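You operate a simulated robot arm through the tools that you are given. There is no shell and no other tool. Be economical: measure what you need, move in short steps, check, and stop when the job is done.

You are at the controls of a simulated two-armed robot. One attempt, no reset.

Task
Pick up the purple cone from the top of the blue bench with one hand, pass it to the other hand and put it on the black bench. Set down upright: purple cone.

The check looks at the end state, three seconds after you hand in, the way a careful person would. Anything else that was tipped, shoved, dropped, spilled or broken makes it a failure.

Robot
Two 7-joint arms with two-finger parallel grippers on one trunk, on a base that drives. Base frame: it is fixed to the floor where the robot stands at the start and does not move with it; the origin is under the middle of the robot, x ahead of it, y to its left, z up; the surface under the hand at the start is at about z = 0.76. Units: m, degrees, N and s.
The left shoulder is at the start at [0.071, 0.156, 1.005], the right one opposite. Places, roughly: black bench [-2.8, -1.9, 0.8]. Payload 3.91 kg a hand.
The tool frame of a hand sits at the grasp point between the pads (the TCP): z along the fingers, y along the line on which they close. The tips reach 0.03 m beyond it. Largest opening 0.11 m; finger width 0.02, thickness 0.01; the body of the gripper, 0.048 by 0.112 m, starts 0.055 m behind the TCP.
Orientation is that of the tool frame in the base frame, as a unit quaternion [x, y, z, w]. With the fingers straight down and closing along the base's y, the tool's x points along the base's -x, its y along +y and its z along -z.

Tools
- The arms move only by the tool send_rows. It takes "left_commands", "right_commands" or both (then of equal length, played together; a hand with none holds still); each is one flat list of numbers, 7 for each row, row after row: the shift along the tool's x, y, z in units of 50 mm (1.0 is 50 mm), then the turn, a rotation vector about the tool's x, y, z in units of 6 degrees (1.0 is 6 degrees), then the gripper command, from -1 (fully open) to 1 (shut), values between in proportion. In form: [x, y, z, ax, ay, az, fingers, x, y, z, ax, ay, az, fingers, ...]. A call has 1 to 12 rows; each row shifts and turns the commanded pose from where the row before left it, along the tool's axes as they then stand. A call with a number of a shift or a turn outside -1 to 1 is refused whole. A row lasts 0.2 s, in which the tool goes at most 0.05 m and 8.6 degrees; a call with a longer step from one row to the next is refused whole, and so is a gripper value outside its range. A pose out of reach is approached as far as the arm can. The call stops where the force on the tool passes 40 N (or 10 N more than at its start, if that is more) or the arm is blocked; 0.2 s more then pass. The fingers move at their own pace (about 0.108 m/s each) and stop on an object; they squeeze with about 43 N. The grip force told is the motor's: it shows also when the fingers shut on nothing. Time passes only in rows, and 0.2 s behind the last, so rows that do not move let the fingers close. It gives the time, the measured TCP pose, the force on the tool (base axes), the opening and the grip force at its end, in the units of the frame above (readings bear some noise), with the torque about the TCP (base axes, N m) and any sound that the robot's microphone picked up.
- Cameras (640 x 400 px; columns grow to the right, rows downward): "scene" is now at [0.1419, -0.0106, 1.2538]; the picture's right is [-0.10, -0.99, 0.00], its down [-0.36, 0.04, -0.93] and it looks along [0.93, -0.10, -0.36] (base axes); focal length 248 px, centre (320, 200). "left" rides on the left gripper at [0.072, -0.017, -0.103] in its tool frame; the picture's right is [0.23, 0.97, 0.00], its down [-0.76, 0.18, -0.62] and it looks along [-0.61, 0.14, 0.78] (tool axes); focal length 222 px, centre (320, 200). "right" rides on the right gripper at [0.072, 0.017, -0.103] in its tool frame; the picture's right is [-0.23, 0.97, 0.00], its down [-0.76, -0.18, -0.62] and it looks along [-0.61, -0.14, 0.78] (tool axes); focal length 222 px, centre (320, 200). There is no depth. A picture from a camera that has moved, and an enlarged one, comes with that camera's place and axes in the base frame and with its lens.
- get_image(camera): a new picture of that camera. It takes no simulated time.
- raise_lower(by): slides the trunk up (or, below 0, down) by that many m; the arms and the scene camera ride with it, the base frame stays. It gives what a move gives, with no picture.
- base_move(legs): drives the robot by 1 to 6 legs, each [ahead, left, turn to the left] in m, m and degrees, along the robot's own axes; the way and the turn of a leg run together, so that a leg with both is an arc; at most 1.5 m and 180 degrees a leg. The arms and the cameras ride along, it lands a little off, and it stops where it bumps. It gives what a move gives.
- aim_head(pan, tilt): turns the head with the scene camera to pan (to the left, within 86 degrees either way) and tilt (down, from -29 to 69), counted from straight ahead of the robot. It gives what a move gives.
- inspect(camera, box): a new picture of the part [left, top, right, bottom] of that camera's present view, enlarged. It takes no simulated time.
- sign_off(): hands the job in; it is judged then, once.

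Go step by step. Nothing tells you exact positions but the pictures and the camera data: compare them with the known pose of the tool, close in by small moves and look again before you grip or let go. The budget is 120 turns and 100 pictures, counting those below and the enlarged ones. Unless the task says otherwise, let go and move clear before handing in, and close with one line.

The tools are called after "Emit:" as name(argument=value, ...) on one line, values as JSON. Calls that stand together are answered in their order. send_rows: Moves the arms, as the interface text tells. Its arguments: {"type":"object","properties":{"left_commands":{"type":"array","items":{"type":"number"}},"right_commands":{"type":"array","items":{"type":"number"}}},"required":[]} The other tools are called the same way: raise_lower (by) slides the trunk up or down; base_move (legs) drives the base; aim_head (pan, tilt) turns the head that bears the scene camera; get_image (camera) takes a picture; inspect (camera, box) takes an enlarged picture of a part of a camera's view; sign_off () hands the job in.

At the start:

```text
clock: 0.0
left_tcp_pos: [0.8429, 0.3274, 1.0438]
left_ee_rot: [-0.001, 1.0, 0.0, -0.001]
left_wrist_force: [-0.9, 0.1, -0.3]
left_torque: [-0.04, 0.01, 0.0]
left_grip_width: 0.1101
left_gripper_force: 0.2
right_tcp_pos: [0.6289, -0.3197, 1.0632]
right_ee_rot: [-0.001, 1.0, 0.0, -0.001]
right_wrist_force: [-0.2, -0.3, 0.6]
right_torque: [0.01, 0.0, -0.02]
right_grip_width: 0.1099
right_gripper_force: 0.0
trunk travel left (down, up): [-0.45, 0.49]
robot x, y, heading: [-0.0007, -0.0013, 0.0]
head pan, tilt: [-5.9, 21.2]
```

scene: 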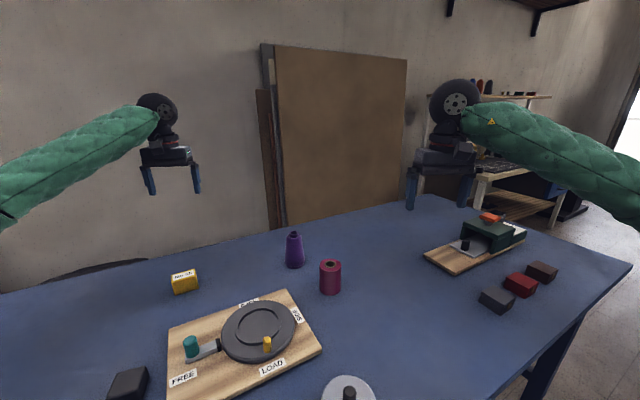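
right: 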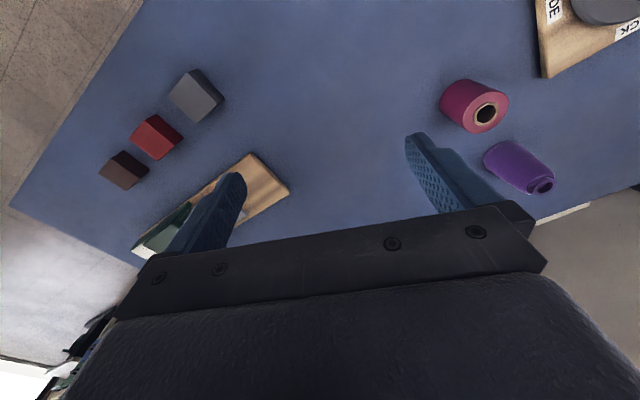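
left: 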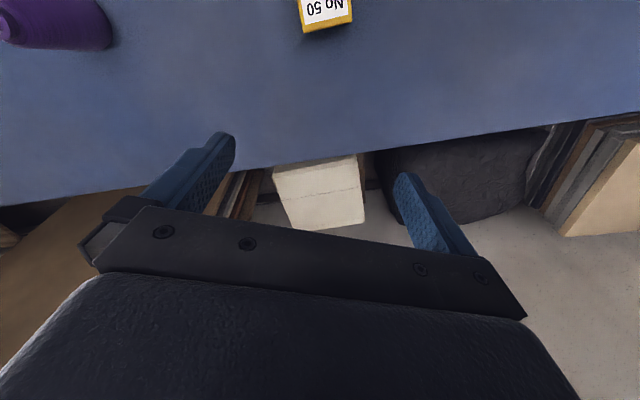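

The purple cone stands at about (0.855, 0.0) on the blue bench, roughly 0.10 m tall, with a magenta spool close by on its right. I'll look closer at it, and look around for the black bench.

Emit:
inspect(camera="scene", box=[240, 210, 400, 310])

Emit:
aim_head(pan=-86, tilt=15)

Emit:
get_image(camera="scene")

```text
4.00 times, centred on (320, 260) of scene
camera zoom: at [0.1419, -0.0106, 1.2538], right [-0.1, -0.99, 0.0], down [-0.36, 0.04, -0.93], along [0.93, -0.1, -0.36], focal length 993 px, centre (320, -40)
```

zoom: 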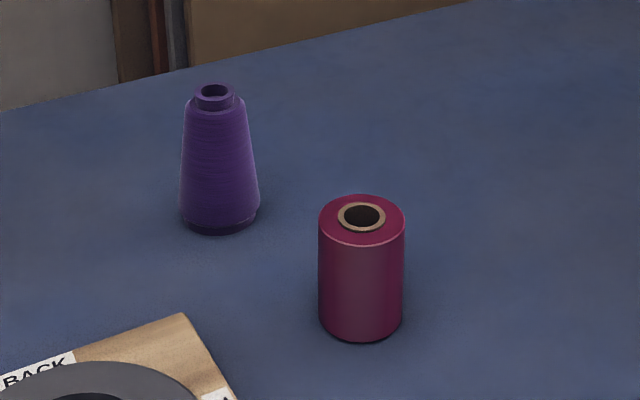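

```text
clock: 1.5
left_tcp_pos: [0.843, 0.3276, 1.0453]
left_ee_rot: [0.0, 1.0, 0.0, 0.0]
left_wrist_force: [0.8, -0.5, 0.4]
left_torque: [0.0, 0.03, -0.02]
left_grip_width: 0.1099
left_gripper_force: 0.1
right_tcp_pos: [0.6291, -0.3187, 1.0619]
right_ee_rot: [0.0, 1.0, 0.0, -0.001]
right_wrist_force: [0.6, -1.4, 0.5]
right_torque: [0.0, -0.01, -0.01]
right_grip_width: 0.11
right_gripper_force: 0.1
trunk travel left (down, up): [-0.45, 0.49]
robot x, y, heading: [0.0023, -0.0038, 0.0]
head pan, tilt: [-85.9, 15.0]
```

```text
95 pictures are left
camera scene: at [0.0561, -0.0942, 1.2639], right [-1.0, -0.07, 0.0], down [-0.02, 0.26, -0.97], along [0.07, -0.96, -0.26], focal length 248 px, centre (320, 200)
```

scene: 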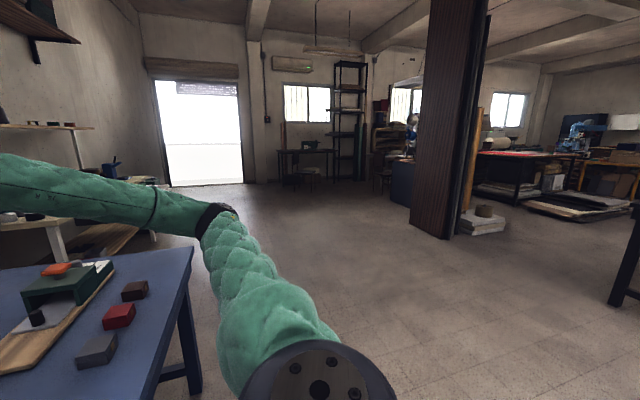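

The cone stands at about (0.833, 0.0) and is about 0.115 m tall, 0.067 wide at the base and 0.05 near the top. I'll grip its top part from above with the left hand, closing along x, which leaves the lower part free for the right hand. First I'll yaw the left hand by -90°.

Emit:
send_rows(left_commands=[0, 0, 0, 0, 0, 1, -1, 0, 0, 0, 0, 0, 1, -1, 0, 0, 0, 0, 0, 1, -1, 0, 0, 0, 0, 0, 1, -1, 0, 0, 0, 0, 0, 1, -1, 0, 0, 0, 0, 0, 1, -1, 0, 0, 0, 0, 0, 1, -1, 0, 0, 0, 0, 0, 1, -1, 0, 0, 0, 0, 0, 1, -1, 0, 0, 0, 0, 0, 1, -1, 0, 0, 0, 0, 0, 1, -1, 0, 0, 0, 0, 0, 1, -1])

Emit:
send_rows(left_commands=[0, 0, 0, 0, 0, 1, -1, 0, 0, 0, 0, 0, 1, -1, 0, 0, 0, 0, 0, 1, -1, -0.8, 0, 0, 0, 0, 0, -1, -0.8, 0, 0, 0, 0, 0, -1, -0.8, 0, 0, 0, 0, 0, -1, -0.8, 0, 0, 0, 0, 0, -1, -0.8, 0, 0, 0, 0, 0, -1, -0.8, 0, 0, 0, 0, 0, -1])

Emit:
aim_head(pan=0, tilt=25)

Emit:
get_image(camera="scene")

Emit:
get_image(camera="left")

```text
clock: 4.1
left_tcp_pos: [0.8432, 0.3283, 1.044]
left_ee_rot: [0.588, 0.809, 0.001, 0.0]
left_wrist_force: [0.4, 0.3, -0.4]
left_torque: [0.02, -0.02, -0.02]
left_grip_width: 0.1104
left_gripper_force: 0.0
right_tcp_pos: [0.6291, -0.3195, 1.0632]
right_ee_rot: [0.001, 1.0, -0.001, -0.001]
right_wrist_force: [0.1, 0.0, 0.2]
right_torque: [0.0, 0.01, 0.0]
right_grip_width: 0.1101
right_gripper_force: 0.1
trunk travel left (down, up): [-0.45, 0.49]
robot x, y, heading: [-0.0004, -0.0022, 0.1]
head pan, tilt: [-85.9, 15.0]
```

```text
clock: 6.1
left_tcp_pos: [0.8417, 0.0848, 1.0449]
left_ee_rot: [0.706, 0.708, -0.001, 0.0]
left_wrist_force: [0.3, 0.1, 0.8]
left_torque: [0.03, 0.03, -0.02]
left_grip_width: 0.1103
left_gripper_force: 0.1
right_tcp_pos: [0.6279, -0.3203, 1.0618]
right_ee_rot: [0.001, 1.0, 0.001, 0.0]
right_wrist_force: [-0.5, 0.6, -1.0]
right_torque: [0.01, -0.03, 0.01]
right_grip_width: 0.1101
right_gripper_force: 0.1
trunk travel left (down, up): [-0.45, 0.49]
robot x, y, heading: [-0.0018, -0.0005, -0.0]
head pan, tilt: [-85.9, 15.0]
```

```text
clock: 7.7
left_tcp_pos: [0.8411, 0.0876, 1.0441]
left_ee_rot: [0.707, 0.707, 0.0, 0.0]
left_wrist_force: [0.2, 1.2, -0.6]
left_torque: [-0.01, 0.0, -0.01]
left_grip_width: 0.11
left_gripper_force: 0.1
right_tcp_pos: [0.6284, -0.3199, 1.0624]
right_ee_rot: [0.0, 1.0, 0.0, 0.0]
right_wrist_force: [0.8, -0.1, -0.3]
right_torque: [0.0, 0.04, -0.01]
right_grip_width: 0.11
right_gripper_force: 0.0
trunk travel left (down, up): [-0.45, 0.49]
robot x, y, heading: [0.0039, -0.0009, 0.3]
head pan, tilt: [0.0, 25.0]
```

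```text
94 pictures are left
camera scene: at [0.1416, -0.0012, 1.2477], right [0.0, -1.0, 0.0], down [-0.42, 0.0, -0.91], along [0.91, 0.0, -0.42], focal length 248 px, centre (320, 200)
```

scene: 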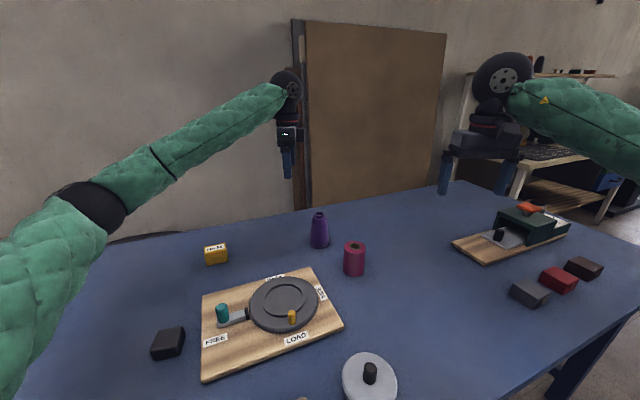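

```text
93 pictures are left
camera left: at [0.8234, 0.1587, 1.1482], right [0.97, 0.23, 0.0], down [0.18, -0.76, 0.62], along [0.14, -0.61, -0.78], focal length 222 px, centre (320, 200)
```

left: 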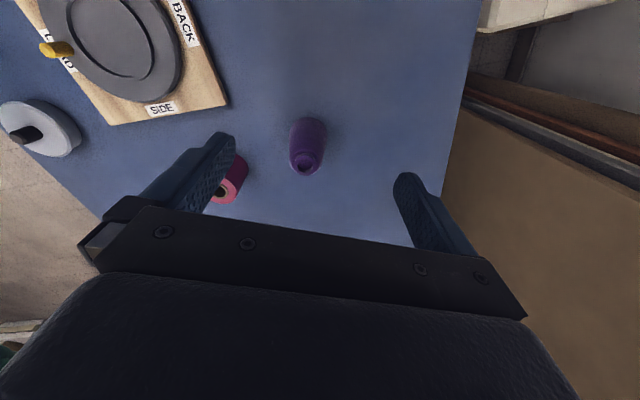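

The left camera and the scene view agree that the cone is at about (0.838, 0.004). I'll move above it to z 0.96 and check.

Emit:
send_rows(left_commands=[-0.84, -0.03, 0, 0, 0, 0, -1, -0.84, -0.03, 0, 0, 0, 0, -1, 0, 0, 0.84, 0, 0, 0, -1, 0, 0, 0.84, 0, 0, 0, -1, 0, 0, 0, 0, 0, 0, -1])

Emit:
get_image(camera="left")

Emit:
inspect(camera="scene", box=[240, 160, 400, 260])

```text
clock: 8.9
left_tcp_pos: [0.8383, 0.0049, 0.9598]
left_ee_rot: [0.707, 0.707, 0.0, 0.0]
left_wrist_force: [-0.6, -0.3, 0.5]
left_torque: [-0.01, -0.01, 0.03]
left_grip_width: 0.11
left_gripper_force: 0.1
right_tcp_pos: [0.6281, -0.3198, 1.0642]
right_ee_rot: [0.0, 1.0, 0.0, 0.0]
right_wrist_force: [-0.2, 0.0, 0.0]
right_torque: [0.02, -0.02, 0.01]
right_grip_width: 0.11
right_gripper_force: 0.1
trunk travel left (down, up): [-0.45, 0.49]
robot x, y, heading: [0.0029, -0.0015, -0.0]
head pan, tilt: [0.0, 25.0]
```

```text
92 pictures are left
camera left: at [0.8209, 0.0766, 1.0643], right [0.97, 0.23, 0.0], down [0.18, -0.76, 0.62], along [0.14, -0.61, -0.78], focal length 222 px, centre (320, 200)
```

left: 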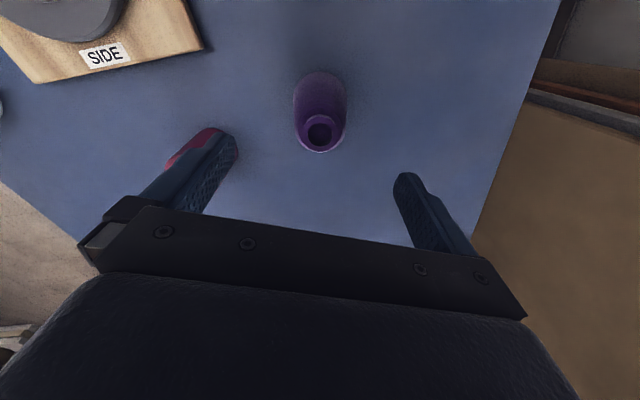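

```text
4.00 times, centred on (320, 210) of scene
camera zoom: at [0.1413, -0.0011, 1.2478], right [0.0, -1.0, 0.0], down [-0.42, 0.0, -0.91], along [0.91, 0.0, -0.42], focal length 993 px, centre (320, 160)
```

zoom: 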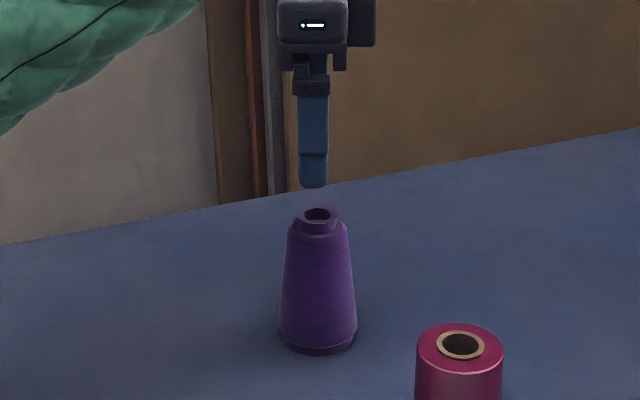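

Alignment is good to a few millimetres. I'll go down to z 0.85, so the tips grip the upper part, and close.

Emit:
send_rows(left_commands=[-0.05, 0, 0.8, 0, 0, 0, -1, 0, -0.03, 0.8, 0, 0, 0, -1, 0, 0, 0.6, 0, 0, 0, -1, 0, 0, 0, 0, 0, 0, -1])

Emit:
inspect(camera="scene", box=[240, 160, 400, 260])

Emit:
get_image(camera="left")

```text
clock: 9.9
left_tcp_pos: [0.8379, 0.0017, 0.8498]
left_ee_rot: [0.707, 0.707, 0.0, 0.0]
left_wrist_force: [0.6, 0.4, -0.4]
left_torque: [-0.04, 0.01, -0.01]
left_grip_width: 0.1098
left_gripper_force: 0.0
right_tcp_pos: [0.6279, -0.3193, 1.063]
right_ee_rot: [0.0, 1.0, 0.0, 0.0]
right_wrist_force: [0.4, 0.2, -0.1]
right_torque: [-0.01, 0.01, 0.0]
right_grip_width: 0.1099
right_gripper_force: 0.1
trunk travel left (down, up): [-0.45, 0.49]
robot x, y, heading: [-0.0012, 0.0013, 0.2]
head pan, tilt: [0.0, 25.0]
```

```text
4.00 times, centred on (320, 210) of scene
camera zoom: at [0.1413, -0.0012, 1.2477], right [0.0, -1.0, 0.0], down [-0.42, 0.0, -0.91], along [0.91, 0.0, -0.42], focal length 993 px, centre (320, 160)
```

zoom: 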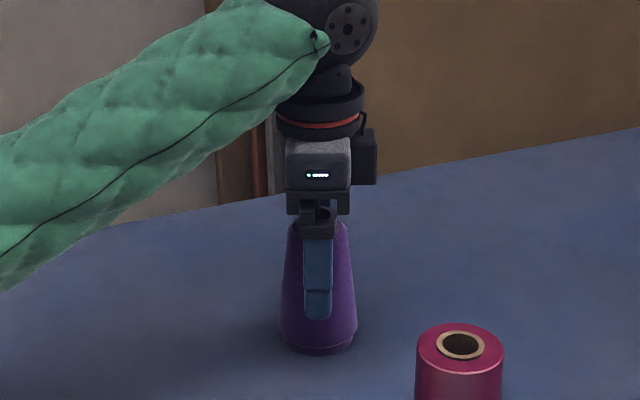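

```text
89 pictures are left
camera left: at [0.8199, 0.0732, 0.9535], right [0.97, 0.23, 0.0], down [0.18, -0.76, 0.62], along [0.14, -0.61, -0.78], focal length 222 px, centre (320, 200)
```

left: 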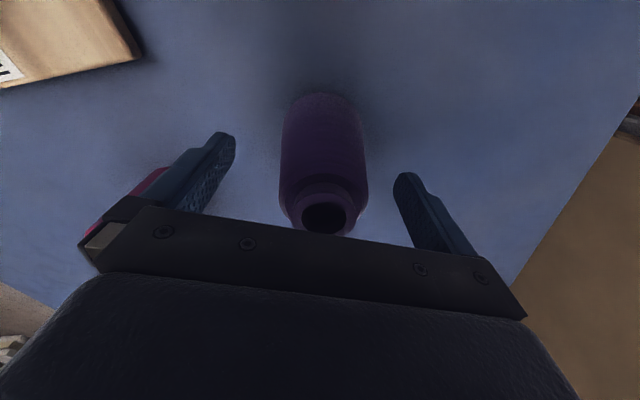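

The fingers straddle the cone's upper part evenly. Closing now.

Emit:
send_rows(left_commands=[0, 0, 0, 0, 0, 0, 1, 0, 0, 0, 0, 0, 0, 1, 0, 0, 0, 0, 0, 0, 1, 0, 0, 0, 0, 0, 0, 1])

Emit:
send_rows(left_commands=[0, 0, -0.4, 0, 0, 0, 1, 0, 0, -0.4, 0, 0, 0, 1, 0, 0, 0, 0, 0, 0, 1])

Emit:
inspect(camera="scene", box=[240, 160, 400, 260])

```text
clock: 10.9
left_tcp_pos: [0.8377, 0.0005, 0.8497]
left_ee_rot: [0.707, 0.707, 0.001, -0.001]
left_wrist_force: [-0.1, 0.8, 0.4]
left_torque: [0.0, 0.1, -0.04]
left_grip_width: 0.0541
left_gripper_force: 43.1
right_tcp_pos: [0.6283, -0.3209, 1.0625]
right_ee_rot: [-0.001, 1.0, 0.0, 0.0]
right_wrist_force: [0.1, 0.5, 0.1]
right_torque: [-0.04, 0.02, 0.02]
right_grip_width: 0.1102
right_gripper_force: 0.1
trunk travel left (down, up): [-0.45, 0.49]
robot x, y, heading: [-0.0023, 0.0017, -0.0]
head pan, tilt: [0.0, 25.0]
```

```text
clock: 11.7
left_tcp_pos: [0.8378, 0.0014, 0.8901]
left_ee_rot: [0.707, 0.707, -0.001, -0.001]
left_wrist_force: [0.1, 0.6, -1.1]
left_torque: [0.0, -0.03, -0.01]
left_grip_width: 0.0541
left_gripper_force: 43.2
right_tcp_pos: [0.628, -0.3201, 1.0627]
right_ee_rot: [0.0, 1.0, 0.0, 0.0]
right_wrist_force: [0.0, -0.1, -0.8]
right_torque: [0.0, 0.0, 0.03]
right_grip_width: 0.11
right_gripper_force: 0.0
trunk travel left (down, up): [-0.45, 0.49]
robot x, y, heading: [-0.0002, -0.0018, 0.2]
head pan, tilt: [0.0, 25.0]
```

```text
4.00 times, centred on (320, 210) of scene
camera zoom: at [0.1419, -0.0012, 1.2476], right [0.0, -1.0, 0.0], down [-0.42, 0.0, -0.91], along [0.91, 0.0, -0.42], focal length 993 px, centre (320, 160)
```

zoom: 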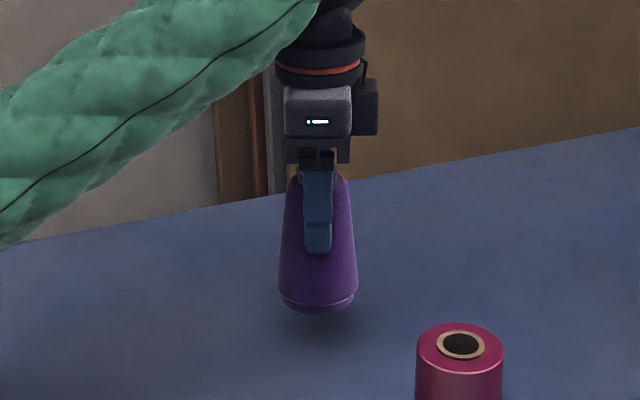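

The cone is held firmly and lifts cleanly. I'll bring it up and back with the left hand. Meanwhile I'll turn the right hand to approach from the lower right: yaw +60°, then pitch up until it points 30° below horizontal.

Emit:
send_rows(left_commands=[0, 0, -0.84, 0, 0, 0, 1, 0, 0, -0.84, 0, 0, 0, 1, 0, 0, -0.84, 0, 0, 0, 1, 0.2, -0.46, -0.84, 0, 0, 0, 1, 0.2, -0.46, -0.84, 0, 0, 0, 1, 0.2, -0.46, 0, 0, 0, 0, 1, 0.2, -0.46, 0, 0, 0, 0, 1, 0.2, -0.46, 0, 0, 0, 0, 1, 0.2, -0.46, 0, 0, 0, 0, 1, 0, 0, 0, 0, 0, 0, 1], right_commands=[0, 0, 0, 0, 0, -1, -1, 0, 0, 0, 0, 0, -1, -1, 0, 0, 0, 0, 0, -1, -1, 0, 0, 0, 0, 0, -1, -1, 0, 0, 0, 0, 0, -1, -1, 0, 0, 0, 0, 0, -1, -1, 0, 0, 0, 0, 0, -1, -1, 0, 0, 0, 0, 0, -1, -1, 0, 0, 0, 0, 0, -1, -1, 0, 0, 0, 0, 0, -1, -1])

Emit:
send_rows(right_commands=[0, 0, 0, 0, -1, 0, -1, 0, 0, 0, 0, -1, 0, -1, 0, 0, 0, 0, -1, 0, -1, 0, 0, 0, 0, -1, 0, -1, 0, 0, 0, 0, -1, 0, -1, 0, 0, 0, 0, -1, 0, -1, 0, 0, 0, 0, -1, 0, -1, 0, 0, 0, 0, -1, 0, -1, 0, 0, 0, 0, -1, 0, -1, 0, 0, 0, 0, -1, 0, -1, 0, 0, 0, 0, 0, 0, -1])

Emit:
get_image(camera="scene")

Emit:
get_image(camera="right")

```text
clock: 13.9
left_tcp_pos: [0.7, 0.0589, 1.0982]
left_ee_rot: [0.707, 0.707, -0.001, -0.001]
left_wrist_force: [0.2, -0.1, -0.5]
left_torque: [-0.01, -0.01, -0.01]
left_grip_width: 0.0541
left_gripper_force: 43.0
right_tcp_pos: [0.6014, -0.2805, 1.0602]
right_ee_rot: [-0.495, 0.869, 0.001, 0.0]
right_wrist_force: [-0.2, 0.3, 1.0]
right_torque: [-0.01, -0.02, -0.01]
right_grip_width: 0.11
right_gripper_force: 0.0
right hand out of reach, approached as far as the arm can: row 9, 10
trunk travel left (down, up): [-0.45, 0.49]
robot x, y, heading: [0.0041, -0.0014, -0.2]
head pan, tilt: [0.0, 25.0]
```

```text
clock: 16.3
left_tcp_pos: [0.6987, 0.0592, 1.0981]
left_ee_rot: [0.707, 0.707, 0.0, 0.0]
left_wrist_force: [0.3, -0.1, -0.6]
left_torque: [0.0, 0.02, -0.03]
left_grip_width: 0.0538
left_gripper_force: 43.3
right_tcp_pos: [0.6175, -0.231, 1.0964]
right_ee_rot: [-0.467, 0.809, 0.179, 0.31]
right_wrist_force: [-0.9, -0.1, 0.5]
right_torque: [0.01, -0.01, -0.01]
right_grip_width: 0.11
right_gripper_force: 0.0
right hand out of reach, approached as far as the arm can: row 4, 5, 6, 7, 8, 9, 10
trunk travel left (down, up): [-0.45, 0.49]
robot x, y, heading: [0.001, 0.0045, -0.0]
head pan, tilt: [0.0, 25.0]
```

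```text
87 pictures are left
camera scene: at [0.1415, -0.0013, 1.2477], right [0.0, -1.0, 0.0], down [-0.42, 0.0, -0.91], along [0.91, 0.0, -0.42], focal length 248 px, centre (320, 200)
```

scene: 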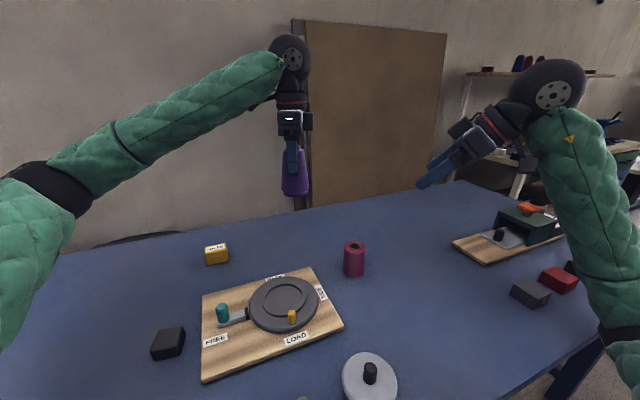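

```text
86 pictures are left
camera right: at [0.5425, -0.3296, 1.1235], right [-0.76, 0.63, 0.15], down [0.23, 0.04, 0.97], along [0.61, 0.77, -0.17], focal length 222 px, centre (320, 200)
```

right: 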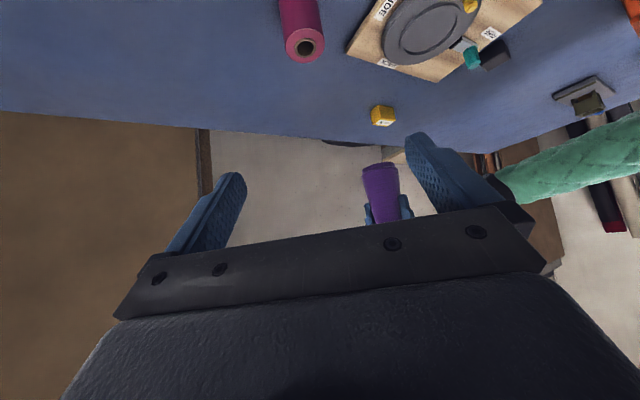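

The right hand stalls at about 48° pitch, probably because it is too close in for that pose. I'll move it outward and ahead and try to flatten the pitch further.

Emit:
send_rows(right_commands=[0, -0.72, 0, 0, 0, 0, -1, 0, -0.72, 0, 0, 0, 0, -1, 0, -0.72, 0, 0, 0, 0, -1, 0, -0.72, 0, 0, 0, 0, -1, 0, -0.72, 0, 0, 0, 0, -1, 0, -0.72, 0, 0, 0, 0, -1, 0, 0, 0, 0, -1, 0, -1, 0, 0, 0, 0, -1, 0, -1, 0, 0, 0, 0, -1, 0, -1, 0, 0, 0, 0, 0, 0, -1])

Emit:
get_image(camera="scene")

```text
clock: 18.5
left_tcp_pos: [0.6993, 0.0598, 1.0981]
left_ee_rot: [0.708, 0.707, 0.0, 0.001]
left_wrist_force: [0.0, 0.2, -0.8]
left_torque: [0.0, 0.01, 0.04]
left_grip_width: 0.0538
left_gripper_force: 43.6
right_tcp_pos: [0.6179, -0.2308, 1.0956]
right_ee_rot: [-0.466, 0.809, 0.179, 0.311]
right_wrist_force: [0.8, 0.5, -0.2]
right_torque: [0.03, 0.01, 0.0]
right_grip_width: 0.1102
right_gripper_force: 0.0
right hand out of reach, approached as far as the arm can: row 1, 2, 3, 4, 5, 6, 7, 8, 9
trunk travel left (down, up): [-0.45, 0.49]
robot x, y, heading: [0.0017, 0.0009, 0.0]
head pan, tilt: [0.0, 25.0]
```

```text
85 pictures are left
camera scene: at [0.1416, -0.0011, 1.2476], right [0.0, -1.0, 0.0], down [-0.42, 0.0, -0.91], along [0.91, 0.0, -0.42], focal length 248 px, centre (320, 200)
```

scene: 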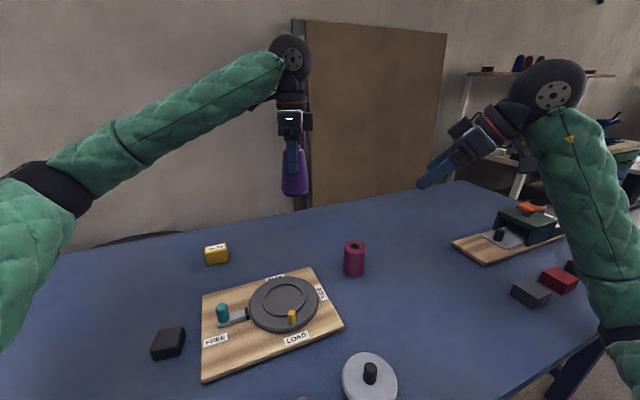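

The arm didn't move, so this looks like a wrist-limit pose. I'll test by pitching back a little.

Emit:
send_rows(right_commands=[0, 0, 0, 0, 1, 0, -1, 0, 0, 0, 0, 1, 0, -1, 0, 0, 0, 0, 1, 0, -1])

```text
clock: 19.3
left_tcp_pos: [0.6986, 0.0594, 1.0991]
left_ee_rot: [0.707, 0.707, 0.001, -0.001]
left_wrist_force: [0.2, 0.0, -0.8]
left_torque: [-0.02, -0.01, -0.02]
left_grip_width: 0.0539
left_gripper_force: 43.3
right_tcp_pos: [0.6172, -0.2291, 1.0967]
right_ee_rot: [-0.488, 0.848, 0.104, 0.179]
right_wrist_force: [0.0, -0.1, 0.0]
right_torque: [-0.05, 0.01, 0.01]
right_grip_width: 0.1102
right_gripper_force: 0.1
trunk travel left (down, up): [-0.45, 0.49]
robot x, y, heading: [-0.0011, 0.0, -0.1]
head pan, tilt: [0.0, 25.0]
```

The command restarts from the measured pose, which is good. I'll move outward at this pitch and then pitch up again.

Emit:
send_rows(right_commands=[0, -0.8, 0, 0, 0, 0, -1, 0, -0.8, 0, 0, 0, 0, -1, 0, -0.8, 0, 0, 0, 0, -1, 0, 0, -0.8, 0, 0, 0, -1, 0, 0, -0.8, 0, 0, 0, -1])

Emit:
send_rows(right_commands=[0, 0, 0, 0, -1, 0, -1, 0, 0, 0, 0, -1, 0, -1, 0, 0, 0, 0, -1, 0, -1, 0, 0, 0, 0, -1, 0, -1, 0, 0, 0, 0, -1, 0, -1, 0, 0, 0, 0, -1, 0, -1])

```text
clock: 20.5
left_tcp_pos: [0.6984, 0.0601, 1.1001]
left_ee_rot: [0.707, 0.708, -0.001, 0.001]
left_wrist_force: [0.0, -0.3, -1.7]
left_torque: [-0.04, 0.02, 0.05]
left_grip_width: 0.0536
left_gripper_force: 42.6
right_tcp_pos: [0.628, -0.2697, 1.1693]
right_ee_rot: [-0.489, 0.847, 0.104, 0.18]
right_wrist_force: [-0.2, -0.4, -0.7]
right_torque: [0.0, -0.03, 0.02]
right_grip_width: 0.1101
right_gripper_force: 0.1
right hand out of reach, approached as far as the arm can: row 1, 2, 3
trunk travel left (down, up): [-0.45, 0.49]
robot x, y, heading: [-0.0044, 0.0002, -0.1]
head pan, tilt: [0.0, 25.0]
```

```text
clock: 21.9
left_tcp_pos: [0.7005, 0.0605, 1.0988]
left_ee_rot: [0.707, 0.707, 0.0, -0.001]
left_wrist_force: [-0.2, 0.0, -1.1]
left_torque: [-0.01, -0.02, 0.0]
left_grip_width: 0.0541
left_gripper_force: 43.2
right_tcp_pos: [0.6265, -0.2721, 1.169]
right_ee_rot: [-0.464, 0.81, 0.181, 0.309]
right_wrist_force: [1.2, 0.0, -0.3]
right_torque: [0.0, 0.0, 0.01]
right_grip_width: 0.1098
right_gripper_force: 0.0
right hand out of reach, approached as far as the arm can: row 4, 5, 6
trunk travel left (down, up): [-0.45, 0.49]
robot x, y, heading: [-0.0002, 0.0025, 0.1]
head pan, tilt: [0.0, 25.0]
```

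Yawing the right hand is what limits it. A simpler layout is the right hand pointing straight ahead, low pitch, with the left hand turned back to closing along y. I'll return both yaws and pitch the right hand up at yaw 0.

Emit:
send_rows(left_commands=[0, 0, 0, 0, 0, -1, 1, 0, 0, 0, 0, 0, -1, 1, 0, 0, 0, 0, 0, -1, 1, 0, 0, 0, 0, 0, -1, 1, 0, 0, 0, 0, 0, -1, 1, 0, 0, 0, 0, 0, -1, 1, 0, 0, 0, 0, 0, -1, 1, 0, 0, 0, 0, 0, -1, 1, 0, 0, 0, 0, 0, -1, 1, 0, 0, 0, 0, 0, -1, 1], right_commands=[0, 0, 0, 0, 1, 0, -1, 0, 0, 0, 0, 1, 0, -1, 0, 0, 0, 0, 1, 0, -1, 0, 0, 0, 0, 1, 0, -1, 0, 0, 0, 0, 1, 0, -1, 0, 0, 0, 0, 1, 0, -1, 0, 0, 0, 0, 1, 0, -1, 0, 0, 0, 0, 0, 1, -1, 0, 0, 0, 0, 0, 1, -1, 0, 0, 0, 0, 0, 1, -1])

Emit:
send_rows(left_commands=[0, 0, 0, 0, 0, -1, 1, 0, 0, 0, 0, 0, -1, 1, 0, 0, 0, 0, 0, -1, 1, 0, 0, 0, 0, 0, -1, 1, 0, 0, 0, 0, 0, -1, 1, 0, 0, 0, 0, 0, 0, 1, 0, 0, 0, 0, 0, 0, 1], right_commands=[0, 0, 0, 0, 0, 1, -1, 0, 0, 0, 0, 0, 1, -1, 0, 0, 0, 0, 0, 1, -1, 0, 0, 0, 0, 0, 1, -1, 0, 0, 0, 0, 0, 1, -1, 0, 0, 0, 0, 0, 1, -1, 0, 0, 0, 0, 0, 1, -1])

Emit:
send_rows(right_commands=[0, 0, 0, 0, -1, 0, -1, 0, 0, 0, 0, -1, 0, -1, 0, 0, 0, 0, -1, 0, -1, 0, 0, 0, 0, -1, 0, -1, 0, 0, 0, 0, -1, 0, -1, 0, 0, 0, 0, -1, 0, -1, 0, 0, 0, 0, -1, 0, -1, 0, 0, 0, 0, -1, 0, -1, 0, 0, 0, 0, -1, 0, -1, 0, 0, 0, 0, -1, 0, -1, 0, 0, 0, 0, 0, 0, -1])

Emit:
get_image(camera="scene")

```text
clock: 24.1
left_tcp_pos: [0.7005, 0.0604, 1.1002]
left_ee_rot: [0.258, 0.966, 0.001, -0.001]
left_wrist_force: [0.2, -0.1, -1.6]
left_torque: [0.03, -0.01, 0.0]
left_grip_width: 0.0537
left_gripper_force: 42.9
right_tcp_pos: [0.6122, -0.2533, 1.1629]
right_ee_rot: [-0.356, 0.934, 0.003, -0.003]
right_wrist_force: [-0.7, 0.0, 0.0]
right_torque: [0.03, -0.01, 0.02]
right_grip_width: 0.1099
right_gripper_force: 0.0
right hand out of reach, approached as far as the arm can: row 6, 7
trunk travel left (down, up): [-0.45, 0.49]
robot x, y, heading: [-0.0002, -0.0033, -0.1]
head pan, tilt: [0.0, 25.0]
```

```text
clock: 25.7
left_tcp_pos: [0.7002, 0.0602, 1.1009]
left_ee_rot: [0.0, 1.0, 0.001, 0.0]
left_wrist_force: [0.4, -0.5, -1.3]
left_torque: [0.02, -0.02, 0.02]
left_grip_width: 0.0541
left_gripper_force: 43.6
right_tcp_pos: [0.6124, -0.2539, 1.1637]
right_ee_rot: [0.002, 1.0, 0.001, -0.003]
right_wrist_force: [-0.1, 0.5, 0.1]
right_torque: [0.02, -0.01, -0.01]
right_grip_width: 0.11
right_gripper_force: 0.1
trunk travel left (down, up): [-0.45, 0.49]
robot x, y, heading: [-0.0002, 0.0014, -0.1]
head pan, tilt: [0.0, 25.0]
```

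```text
clock: 28.1
left_tcp_pos: [0.7009, 0.06, 1.1007]
left_ee_rot: [0.0, 1.0, 0.0, 0.0]
left_wrist_force: [-0.2, 1.0, -0.9]
left_torque: [-0.03, 0.0, 0.02]
left_grip_width: 0.054
left_gripper_force: 43.1
right_tcp_pos: [0.6126, -0.2537, 1.1639]
right_ee_rot: [0.003, 0.867, 0.0, 0.498]
right_wrist_force: [0.0, 1.0, 0.3]
right_torque: [0.01, -0.01, 0.0]
right_grip_width: 0.1099
right_gripper_force: 0.1
trunk travel left (down, up): [-0.45, 0.49]
robot x, y, heading: [0.0008, 0.0018, -0.0]
head pan, tilt: [0.0, 25.0]
```

```text
84 pictures are left
camera scene: at [0.1417, -0.0009, 1.2476], right [0.0, -1.0, 0.0], down [-0.42, 0.0, -0.91], along [0.91, 0.0, -0.42], focal length 248 px, centre (320, 200)
```

scene: 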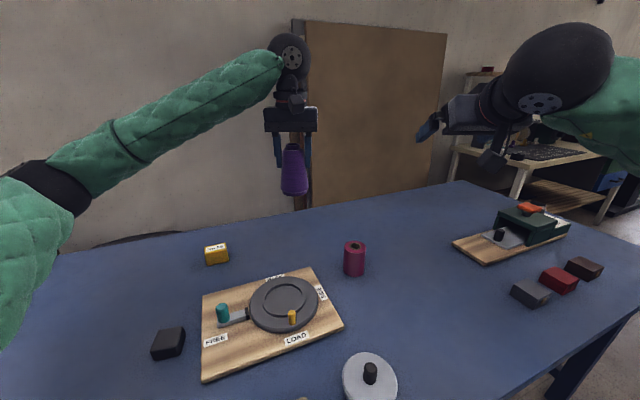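

The right hand now points ahead, 30° below horizontal. I'll look closely at both grippers for protruding parts before closing in.

Emit:
inspect(camera="scene", box=[240, 20, 400, 220])

Emit:
inspect(camera="scene", box=[400, 20, 640, 220])

Emit:
get_image(camera="right")

```text
2.00 times, centred on (320, 120) of scene
camera zoom: at [0.1417, -0.0009, 1.2476], right [0.0, -1.0, 0.0], down [-0.42, 0.0, -0.91], along [0.91, 0.0, -0.42], focal length 497 px, centre (320, 360)
```

zoom: 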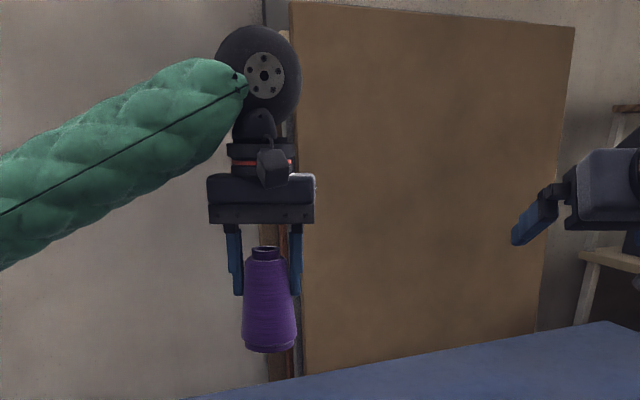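

```text
2.00 times, centred on (520, 120) of scene
camera zoom: at [0.1417, -0.0009, 1.2476], right [0.0, -1.0, 0.0], down [-0.42, 0.0, -0.91], along [0.91, 0.0, -0.42], focal length 497 px, centre (-80, 360)
```

zoom: 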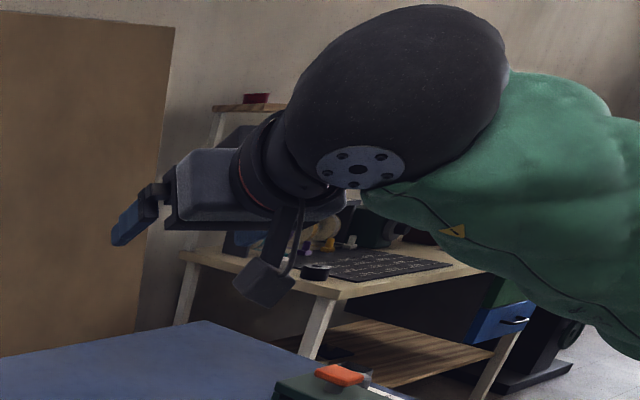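

```text
81 pictures are left
camera right: at [0.488, -0.2374, 1.1532], right [0.12, 0.97, 0.2], down [-0.15, -0.18, 0.97], along [0.98, -0.15, 0.13], focal length 222 px, centre (320, 200)
```

right: 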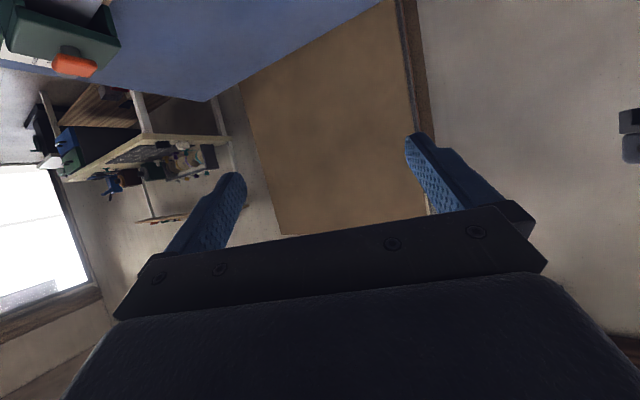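

Both grippers carry a camera on their tool +x side, and with 34° pitch there is clearance for both the handover and the placement. I'll shift the left hand to (0.78, 0, 1.10) and bring the right hand to a pre-grasp at (0.64, 0, 1.05).

Emit:
send_rows(left_commands=[-0.53, -0.4, 0, 0, 0, 0, 1, -0.53, -0.4, 0, 0, 0, 0, 1, -0.53, -0.4, 0, 0, 0, 0, 1, 0, 0, 0, 0, 0, 0, 1], right_commands=[0, 0, 0, 0, 0.65, 0, -1, 0, 0, 0, 0, 0, 0, -1, 0, 0, 0, 0, 0, 0, -1, 0, 0, 0, 0, 0, 0, -1])

Emit:
send_rows(right_commands=[0.227, 0.726, 0.246, 0, 0, 0, -1, 0.227, 0.726, 0.246, 0, 0, 0, -1, 0.227, 0.726, 0.246, 0, 0, 0, -1, 0.227, 0.726, 0.246, 0, 0, 0, -1, 0.227, 0.726, 0.246, 0, 0, 0, -1, 0.227, 0.726, 0.246, 0, 0, 0, -1, 0.227, 0.726, 0.246, 0, 0, 0, -1, 0, 0, 0, 0, 0, 0, -1])

Emit:
get_image(camera="scene")

Emit:
get_image(camera="right")

```text
clock: 29.1
left_tcp_pos: [0.7808, -0.0007, 1.1009]
left_ee_rot: [0.0, 1.0, 0.0, 0.0]
left_wrist_force: [0.2, -0.9, -0.8]
left_torque: [0.02, 0.02, 0.02]
left_grip_width: 0.054
left_gripper_force: 42.9
right_tcp_pos: [0.6132, -0.2531, 1.1641]
right_ee_rot: [0.002, 0.883, 0.001, 0.469]
right_wrist_force: [-0.2, 0.6, 0.8]
right_torque: [-0.01, 0.0, 0.02]
right_grip_width: 0.1097
right_gripper_force: 0.2
trunk travel left (down, up): [-0.45, 0.49]
robot x, y, heading: [-0.0022, 0.0005, 0.1]
head pan, tilt: [0.0, 25.0]
```

```text
clock: 30.9
left_tcp_pos: [0.7813, -0.0019, 1.1006]
left_ee_rot: [0.0, 1.0, 0.0, 0.0]
left_wrist_force: [-1.0, 0.3, -0.7]
left_torque: [0.0, -0.02, 0.0]
left_grip_width: 0.0541
left_gripper_force: 43.3
right_tcp_pos: [0.6385, 0.0013, 1.0493]
right_ee_rot: [0.004, 0.884, 0.0, 0.468]
right_wrist_force: [-0.4, 0.6, 0.3]
right_torque: [0.01, 0.04, 0.0]
right_grip_width: 0.1102
right_gripper_force: 0.1
trunk travel left (down, up): [-0.45, 0.49]
robot x, y, heading: [-0.0004, -0.0005, -0.1]
head pan, tilt: [0.0, 25.0]
```

```text
80 pictures are left
camera scene: at [0.1415, -0.0017, 1.2477], right [0.0, -1.0, 0.0], down [-0.42, 0.0, -0.91], along [0.91, 0.0, -0.42], focal length 248 px, centre (320, 200)
```

scene: 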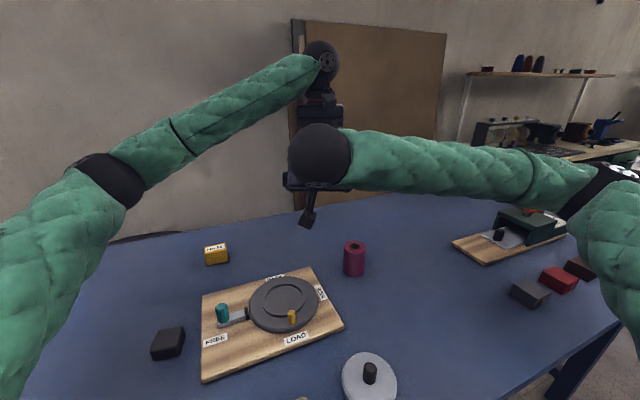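

```text
79 pictures are left
camera right: at [0.5146, 0.0172, 1.0471], right [0.13, 0.97, 0.19], down [-0.09, -0.18, 0.98], along [0.99, -0.15, 0.06], focal length 222 px, centre (320, 200)
```

right: 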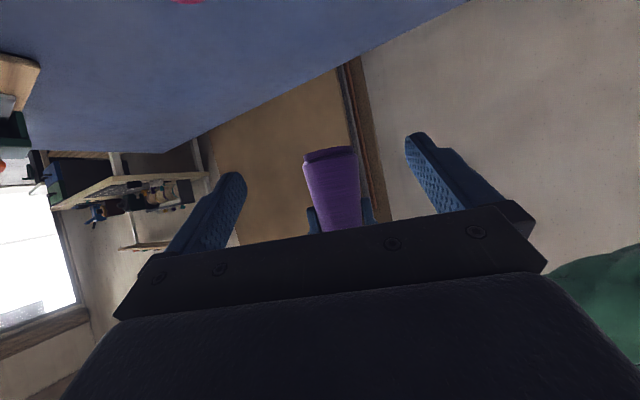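

From the right camera, the cone base is at z≈1.01, y≈0, as expected. I'll advance horizontally by 0.13 m with the fingers open.

Emit:
send_rows(right_commands=[-0.29, 0, 0.432, 0, 0, 0, -1, -0.29, 0, 0.432, 0, 0, 0, -1, -0.29, 0, 0.432, 0, 0, 0, -1, -0.29, 0, 0.432, 0, 0, 0, -1, -0.29, 0, 0.432, 0, 0, 0, -1, 0, 0, 0, 0, 0, 0, -1])

Emit:
get_image(camera="right")

Emit:
get_image(camera="left")

```text
clock: 32.3
left_tcp_pos: [0.7815, -0.0006, 1.1]
left_ee_rot: [0.0, 1.0, 0.0, -0.001]
left_wrist_force: [-0.7, 0.2, -1.0]
left_torque: [0.0, 0.0, -0.01]
left_grip_width: 0.0539
left_gripper_force: 43.4
right_tcp_pos: [0.7699, 0.0001, 1.0499]
right_ee_rot: [0.003, 0.884, -0.001, 0.467]
right_wrist_force: [-0.2, -0.9, 0.5]
right_torque: [0.0, 0.02, -0.01]
right_grip_width: 0.1101
right_gripper_force: 0.0
trunk travel left (down, up): [-0.45, 0.49]
robot x, y, heading: [0.0003, 0.0015, 0.0]
head pan, tilt: [0.0, 25.0]
```

```text
78 pictures are left
camera right: at [0.6449, 0.0168, 1.0472], right [0.13, 0.97, 0.19], down [-0.09, -0.18, 0.98], along [0.99, -0.15, 0.06], focal length 222 px, centre (320, 200)
```

right: 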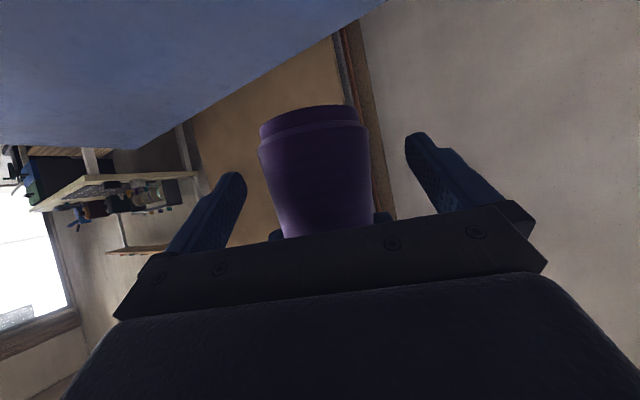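

```text
77 pictures are left
camera left: at [0.7077, -0.0181, 1.2041], right [-0.23, 0.97, 0.0], down [0.76, 0.18, 0.62], along [0.61, 0.14, -0.78], focal length 222 px, centre (320, 200)
```

left: 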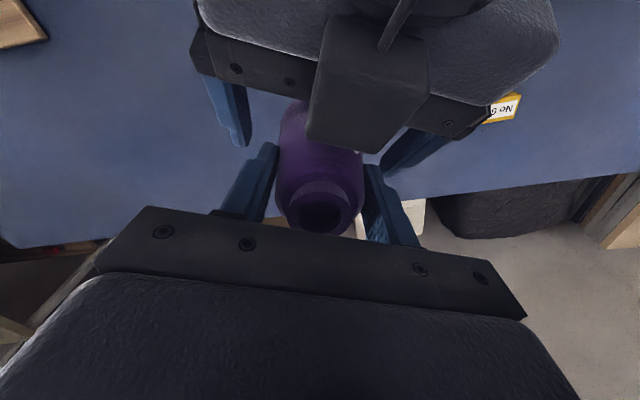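

The right fingers straddle the lower part with no contact. Closing the right gripper while the left keeps holding.

Emit:
send_rows(right_commands=[0, 0, 0, 0, 0, 0, 1, 0, 0, 0, 0, 0, 0, 1, 0, 0, 0, 0, 0, 0, 1, 0, 0, 0, 0, 0, 0, 1])

Emit:
get_image(camera="right")

Emit:
get_image(camera="left")

```text
clock: 33.3
left_tcp_pos: [0.7806, -0.0005, 1.1001]
left_ee_rot: [0.0, 1.0, 0.0, -0.001]
left_wrist_force: [-1.4, 7.4, -0.3]
left_torque: [0.37, 0.08, -0.18]
left_grip_width: 0.054
left_gripper_force: 43.1
right_tcp_pos: [0.7716, -0.0014, 1.0486]
right_ee_rot: [0.003, 0.884, 0.0, 0.467]
right_wrist_force: [1.3, -6.6, -0.2]
right_torque: [0.01, 0.01, 0.08]
right_grip_width: 0.0625
right_gripper_force: 42.8
trunk travel left (down, up): [-0.45, 0.49]
robot x, y, heading: [-0.0012, 0.001, -0.2]
head pan, tilt: [0.0, 25.0]
```

```text
76 pictures are left
camera right: at [0.6451, 0.0167, 1.047], right [0.13, 0.97, 0.19], down [-0.09, -0.18, 0.98], along [0.99, -0.15, 0.06], focal length 222 px, centre (320, 200)
```

right: 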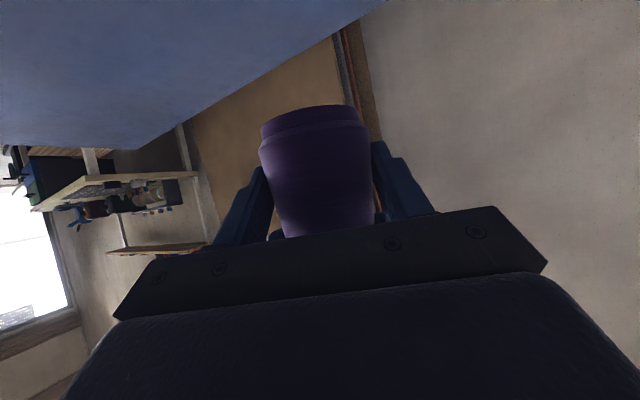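

```text
75 pictures are left
camera left: at [0.708, -0.0179, 1.204], right [-0.23, 0.97, 0.0], down [0.76, 0.18, 0.62], along [0.61, 0.14, -0.78], focal length 222 px, centre (320, 200)
```

left: 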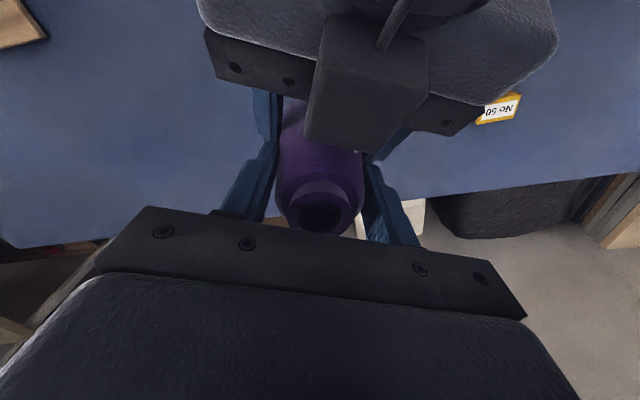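

The right hand grips at 0.0625 m width. Opening the left hand and lifting it away straight up.

Emit:
send_rows(left_commands=[0, 0, 0, 0, 0, 0, -1, 0, 0, 0, 0, 0, 0, -1, 0, 0, 0, 0, 0, 0, -1, 0, 0, -0.5, 0, 0, 0, -1, 0, 0, -0.8, 0, 0, 0, -1, 0, 0, -0.8, 0, 0, 0, -1, 0, 0, -0.8, 0, 0, 0, -1])

Emit:
get_image(camera="left")

Emit:
get_image(camera="right")

```text
clock: 34.9
left_tcp_pos: [0.7756, 0.0012, 1.2464]
left_ee_rot: [0.0, 1.0, 0.001, -0.001]
left_wrist_force: [-0.1, 0.2, 0.2]
left_torque: [0.0, -0.04, -0.03]
left_grip_width: 0.1096
left_gripper_force: 0.1
right_tcp_pos: [0.7679, -0.0001, 1.0502]
right_ee_rot: [0.002, 0.883, 0.001, 0.469]
right_wrist_force: [-0.3, -0.4, -0.4]
right_torque: [0.01, 0.01, -0.01]
right_grip_width: 0.0621
right_gripper_force: 42.7
trunk travel left (down, up): [-0.45, 0.49]
robot x, y, heading: [0.0009, -0.0019, -0.2]
head pan, tilt: [0.0, 25.0]
```

```text
74 pictures are left
camera left: at [0.7038, -0.0166, 1.3503], right [-0.23, 0.97, 0.0], down [0.76, 0.18, 0.62], along [0.61, 0.14, -0.78], focal length 222 px, centre (320, 200)
```

left: 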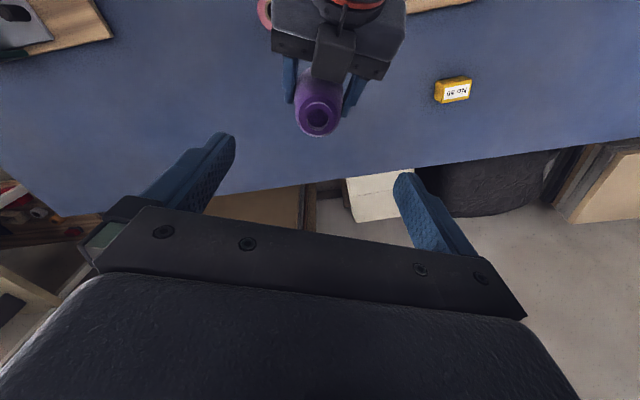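

```text
73 pictures are left
camera right: at [0.6437, 0.0163, 1.0479], right [0.13, 0.97, 0.19], down [-0.09, -0.18, 0.98], along [0.99, -0.15, 0.06], focal length 222 px, centre (320, 200)
```

right: 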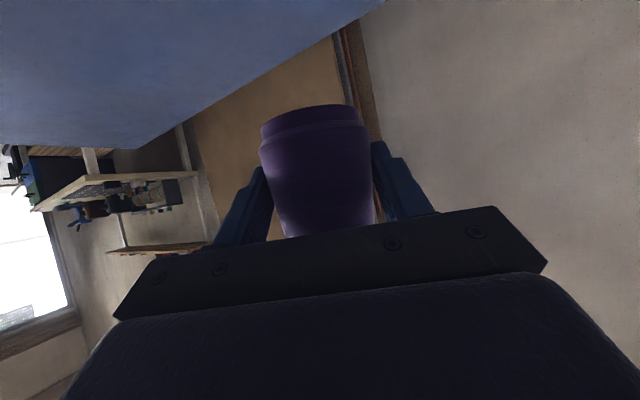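

The handover is complete; the right hand holds the cone upright. I'll tuck both hands in for driving and look around.

Emit:
send_rows(left_commands=[0, 0.9, 0, 0, 0, 0, -1, 0, 0.9, 0, 0, 0, 0, -1, 0.4, 0.8, 0, 0, 0, 0, -1, 0.4, 0.8, 0, 0, 0, 0, -1, 0.6, 0.6, 0, 0, 0, 0, -1, 0.6, 0.6, 0, 0, 0, 0, -1], right_commands=[0, 0, 0, 0, 0, 0, 1, 0.06, -0.7, -0.44, 0, 0, 0, 1, 0.06, -0.7, -0.44, 0, 0, 0, 1, 0.06, -0.7, -0.44, 0, 0, 0, 1, 0.06, -0.7, -0.44, 0, 0, 0, 1, 0.06, -0.7, -0.44, 0, 0, 0, 1])

Emit:
aim_head(pan=86, tilt=20)

Emit:
get_image(camera="scene")

```text
clock: 36.3
left_tcp_pos: [0.6783, 0.2295, 1.2478]
left_ee_rot: [0.001, 1.0, 0.0, 0.001]
left_wrist_force: [-0.5, 0.0, 0.2]
left_torque: [0.01, -0.02, -0.01]
left_grip_width: 0.1096
left_gripper_force: 0.0
right_tcp_pos: [0.6688, -0.1749, 1.0985]
right_ee_rot: [0.001, 0.884, 0.001, 0.468]
right_wrist_force: [0.0, -0.4, -1.2]
right_torque: [-0.01, 0.02, 0.02]
right_grip_width: 0.0623
right_gripper_force: 43.0
trunk travel left (down, up): [-0.45, 0.49]
robot x, y, heading: [0.0031, 0.0011, 0.1]
head pan, tilt: [0.0, 25.0]
```

```text
clock: 37.9
left_tcp_pos: [0.681, 0.2282, 1.2459]
left_ee_rot: [0.0, 1.0, -0.001, 0.0]
left_wrist_force: [0.1, 0.3, 1.6]
left_torque: [-0.03, 0.0, 0.03]
left_grip_width: 0.1102
left_gripper_force: 0.1
right_tcp_pos: [0.6707, -0.1732, 1.0984]
right_ee_rot: [0.002, 0.884, 0.001, 0.468]
right_wrist_force: [0.2, 0.2, -0.9]
right_torque: [-0.03, 0.03, -0.01]
right_grip_width: 0.0623
right_gripper_force: 42.8
trunk travel left (down, up): [-0.45, 0.49]
robot x, y, heading: [0.0009, 0.0018, -0.0]
head pan, tilt: [85.9, 20.0]
```

```text
72 pictures are left
camera scene: at [0.0561, 0.0919, 1.2558], right [1.0, -0.07, 0.0], down [-0.03, -0.34, -0.94], along [0.07, 0.94, -0.34], focal length 248 px, centre (320, 200)
```

scene: 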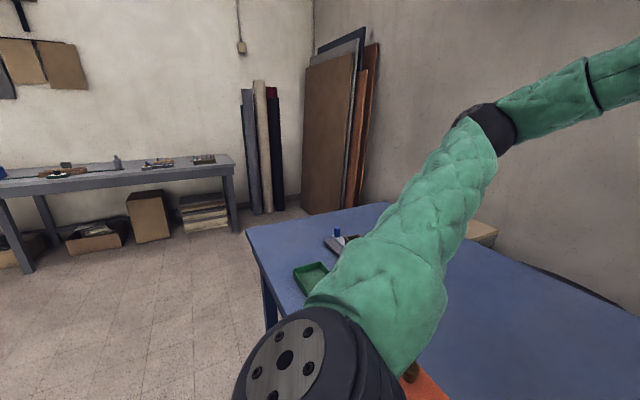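

Behind and left is clear floor. I'll back off 0.6 m, turn right about 100°, and look at the black bench.

Emit:
base_move(legs=[[-0.6, 0, 0], [0, 0, -100]])

Emit:
aim_head(pan=-40, tilt=15)

Emit:
get_image(camera="scene")

```text
clock: 45.5
left_tcp_pos: [-0.49, -0.7075, 1.2462]
left_ee_rot: [0.765, 0.644, 0.0, 0.0]
left_wrist_force: [0.1, 0.9, -0.4]
left_torque: [0.01, 0.0, 0.01]
left_grip_width: 0.1101
left_gripper_force: 0.1
right_tcp_pos: [-0.8874, -0.6297, 1.0973]
right_ee_rot: [0.678, 0.568, -0.357, 0.301]
right_wrist_force: [-1.0, 0.2, -1.8]
right_torque: [0.02, 0.05, -0.02]
right_grip_width: 0.0625
right_gripper_force: 43.4
trunk travel left (down, up): [-0.45, 0.49]
robot x, y, heading: [-0.6003, 0.004, -99.7]
head pan, tilt: [85.9, 20.0]
```

```text
clock: 47.6
left_tcp_pos: [-0.4904, -0.7082, 1.2468]
left_ee_rot: [0.765, 0.644, 0.0, 0.001]
left_wrist_force: [0.0, -0.7, 0.1]
left_torque: [0.0, 0.02, 0.03]
left_grip_width: 0.1102
left_gripper_force: 0.1
right_tcp_pos: [-0.8874, -0.63, 1.0974]
right_ee_rot: [0.678, 0.567, -0.357, 0.302]
right_wrist_force: [0.4, 0.4, -1.0]
right_torque: [0.0, 0.01, 0.01]
right_grip_width: 0.0624
right_gripper_force: 43.2
trunk travel left (down, up): [-0.45, 0.49]
robot x, y, heading: [-0.6022, 0.003, -100.1]
head pan, tilt: [-40.0, 15.0]
```

```text
71 pictures are left
camera scene: at [-0.6828, -0.1096, 1.2639], right [-0.65, 0.76, 0.0], down [0.2, 0.17, -0.97], along [-0.74, -0.62, -0.26], focal length 248 px, centre (320, 200)
```

scene: 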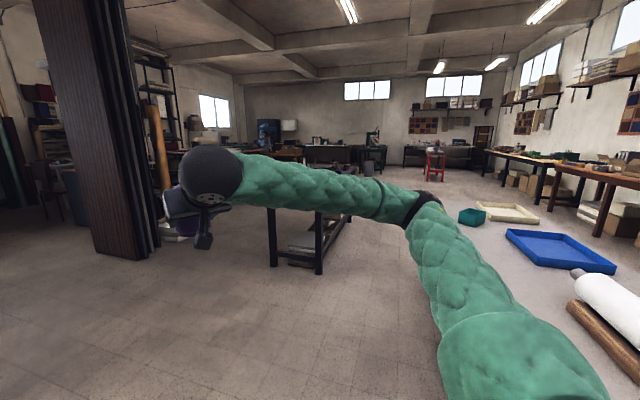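

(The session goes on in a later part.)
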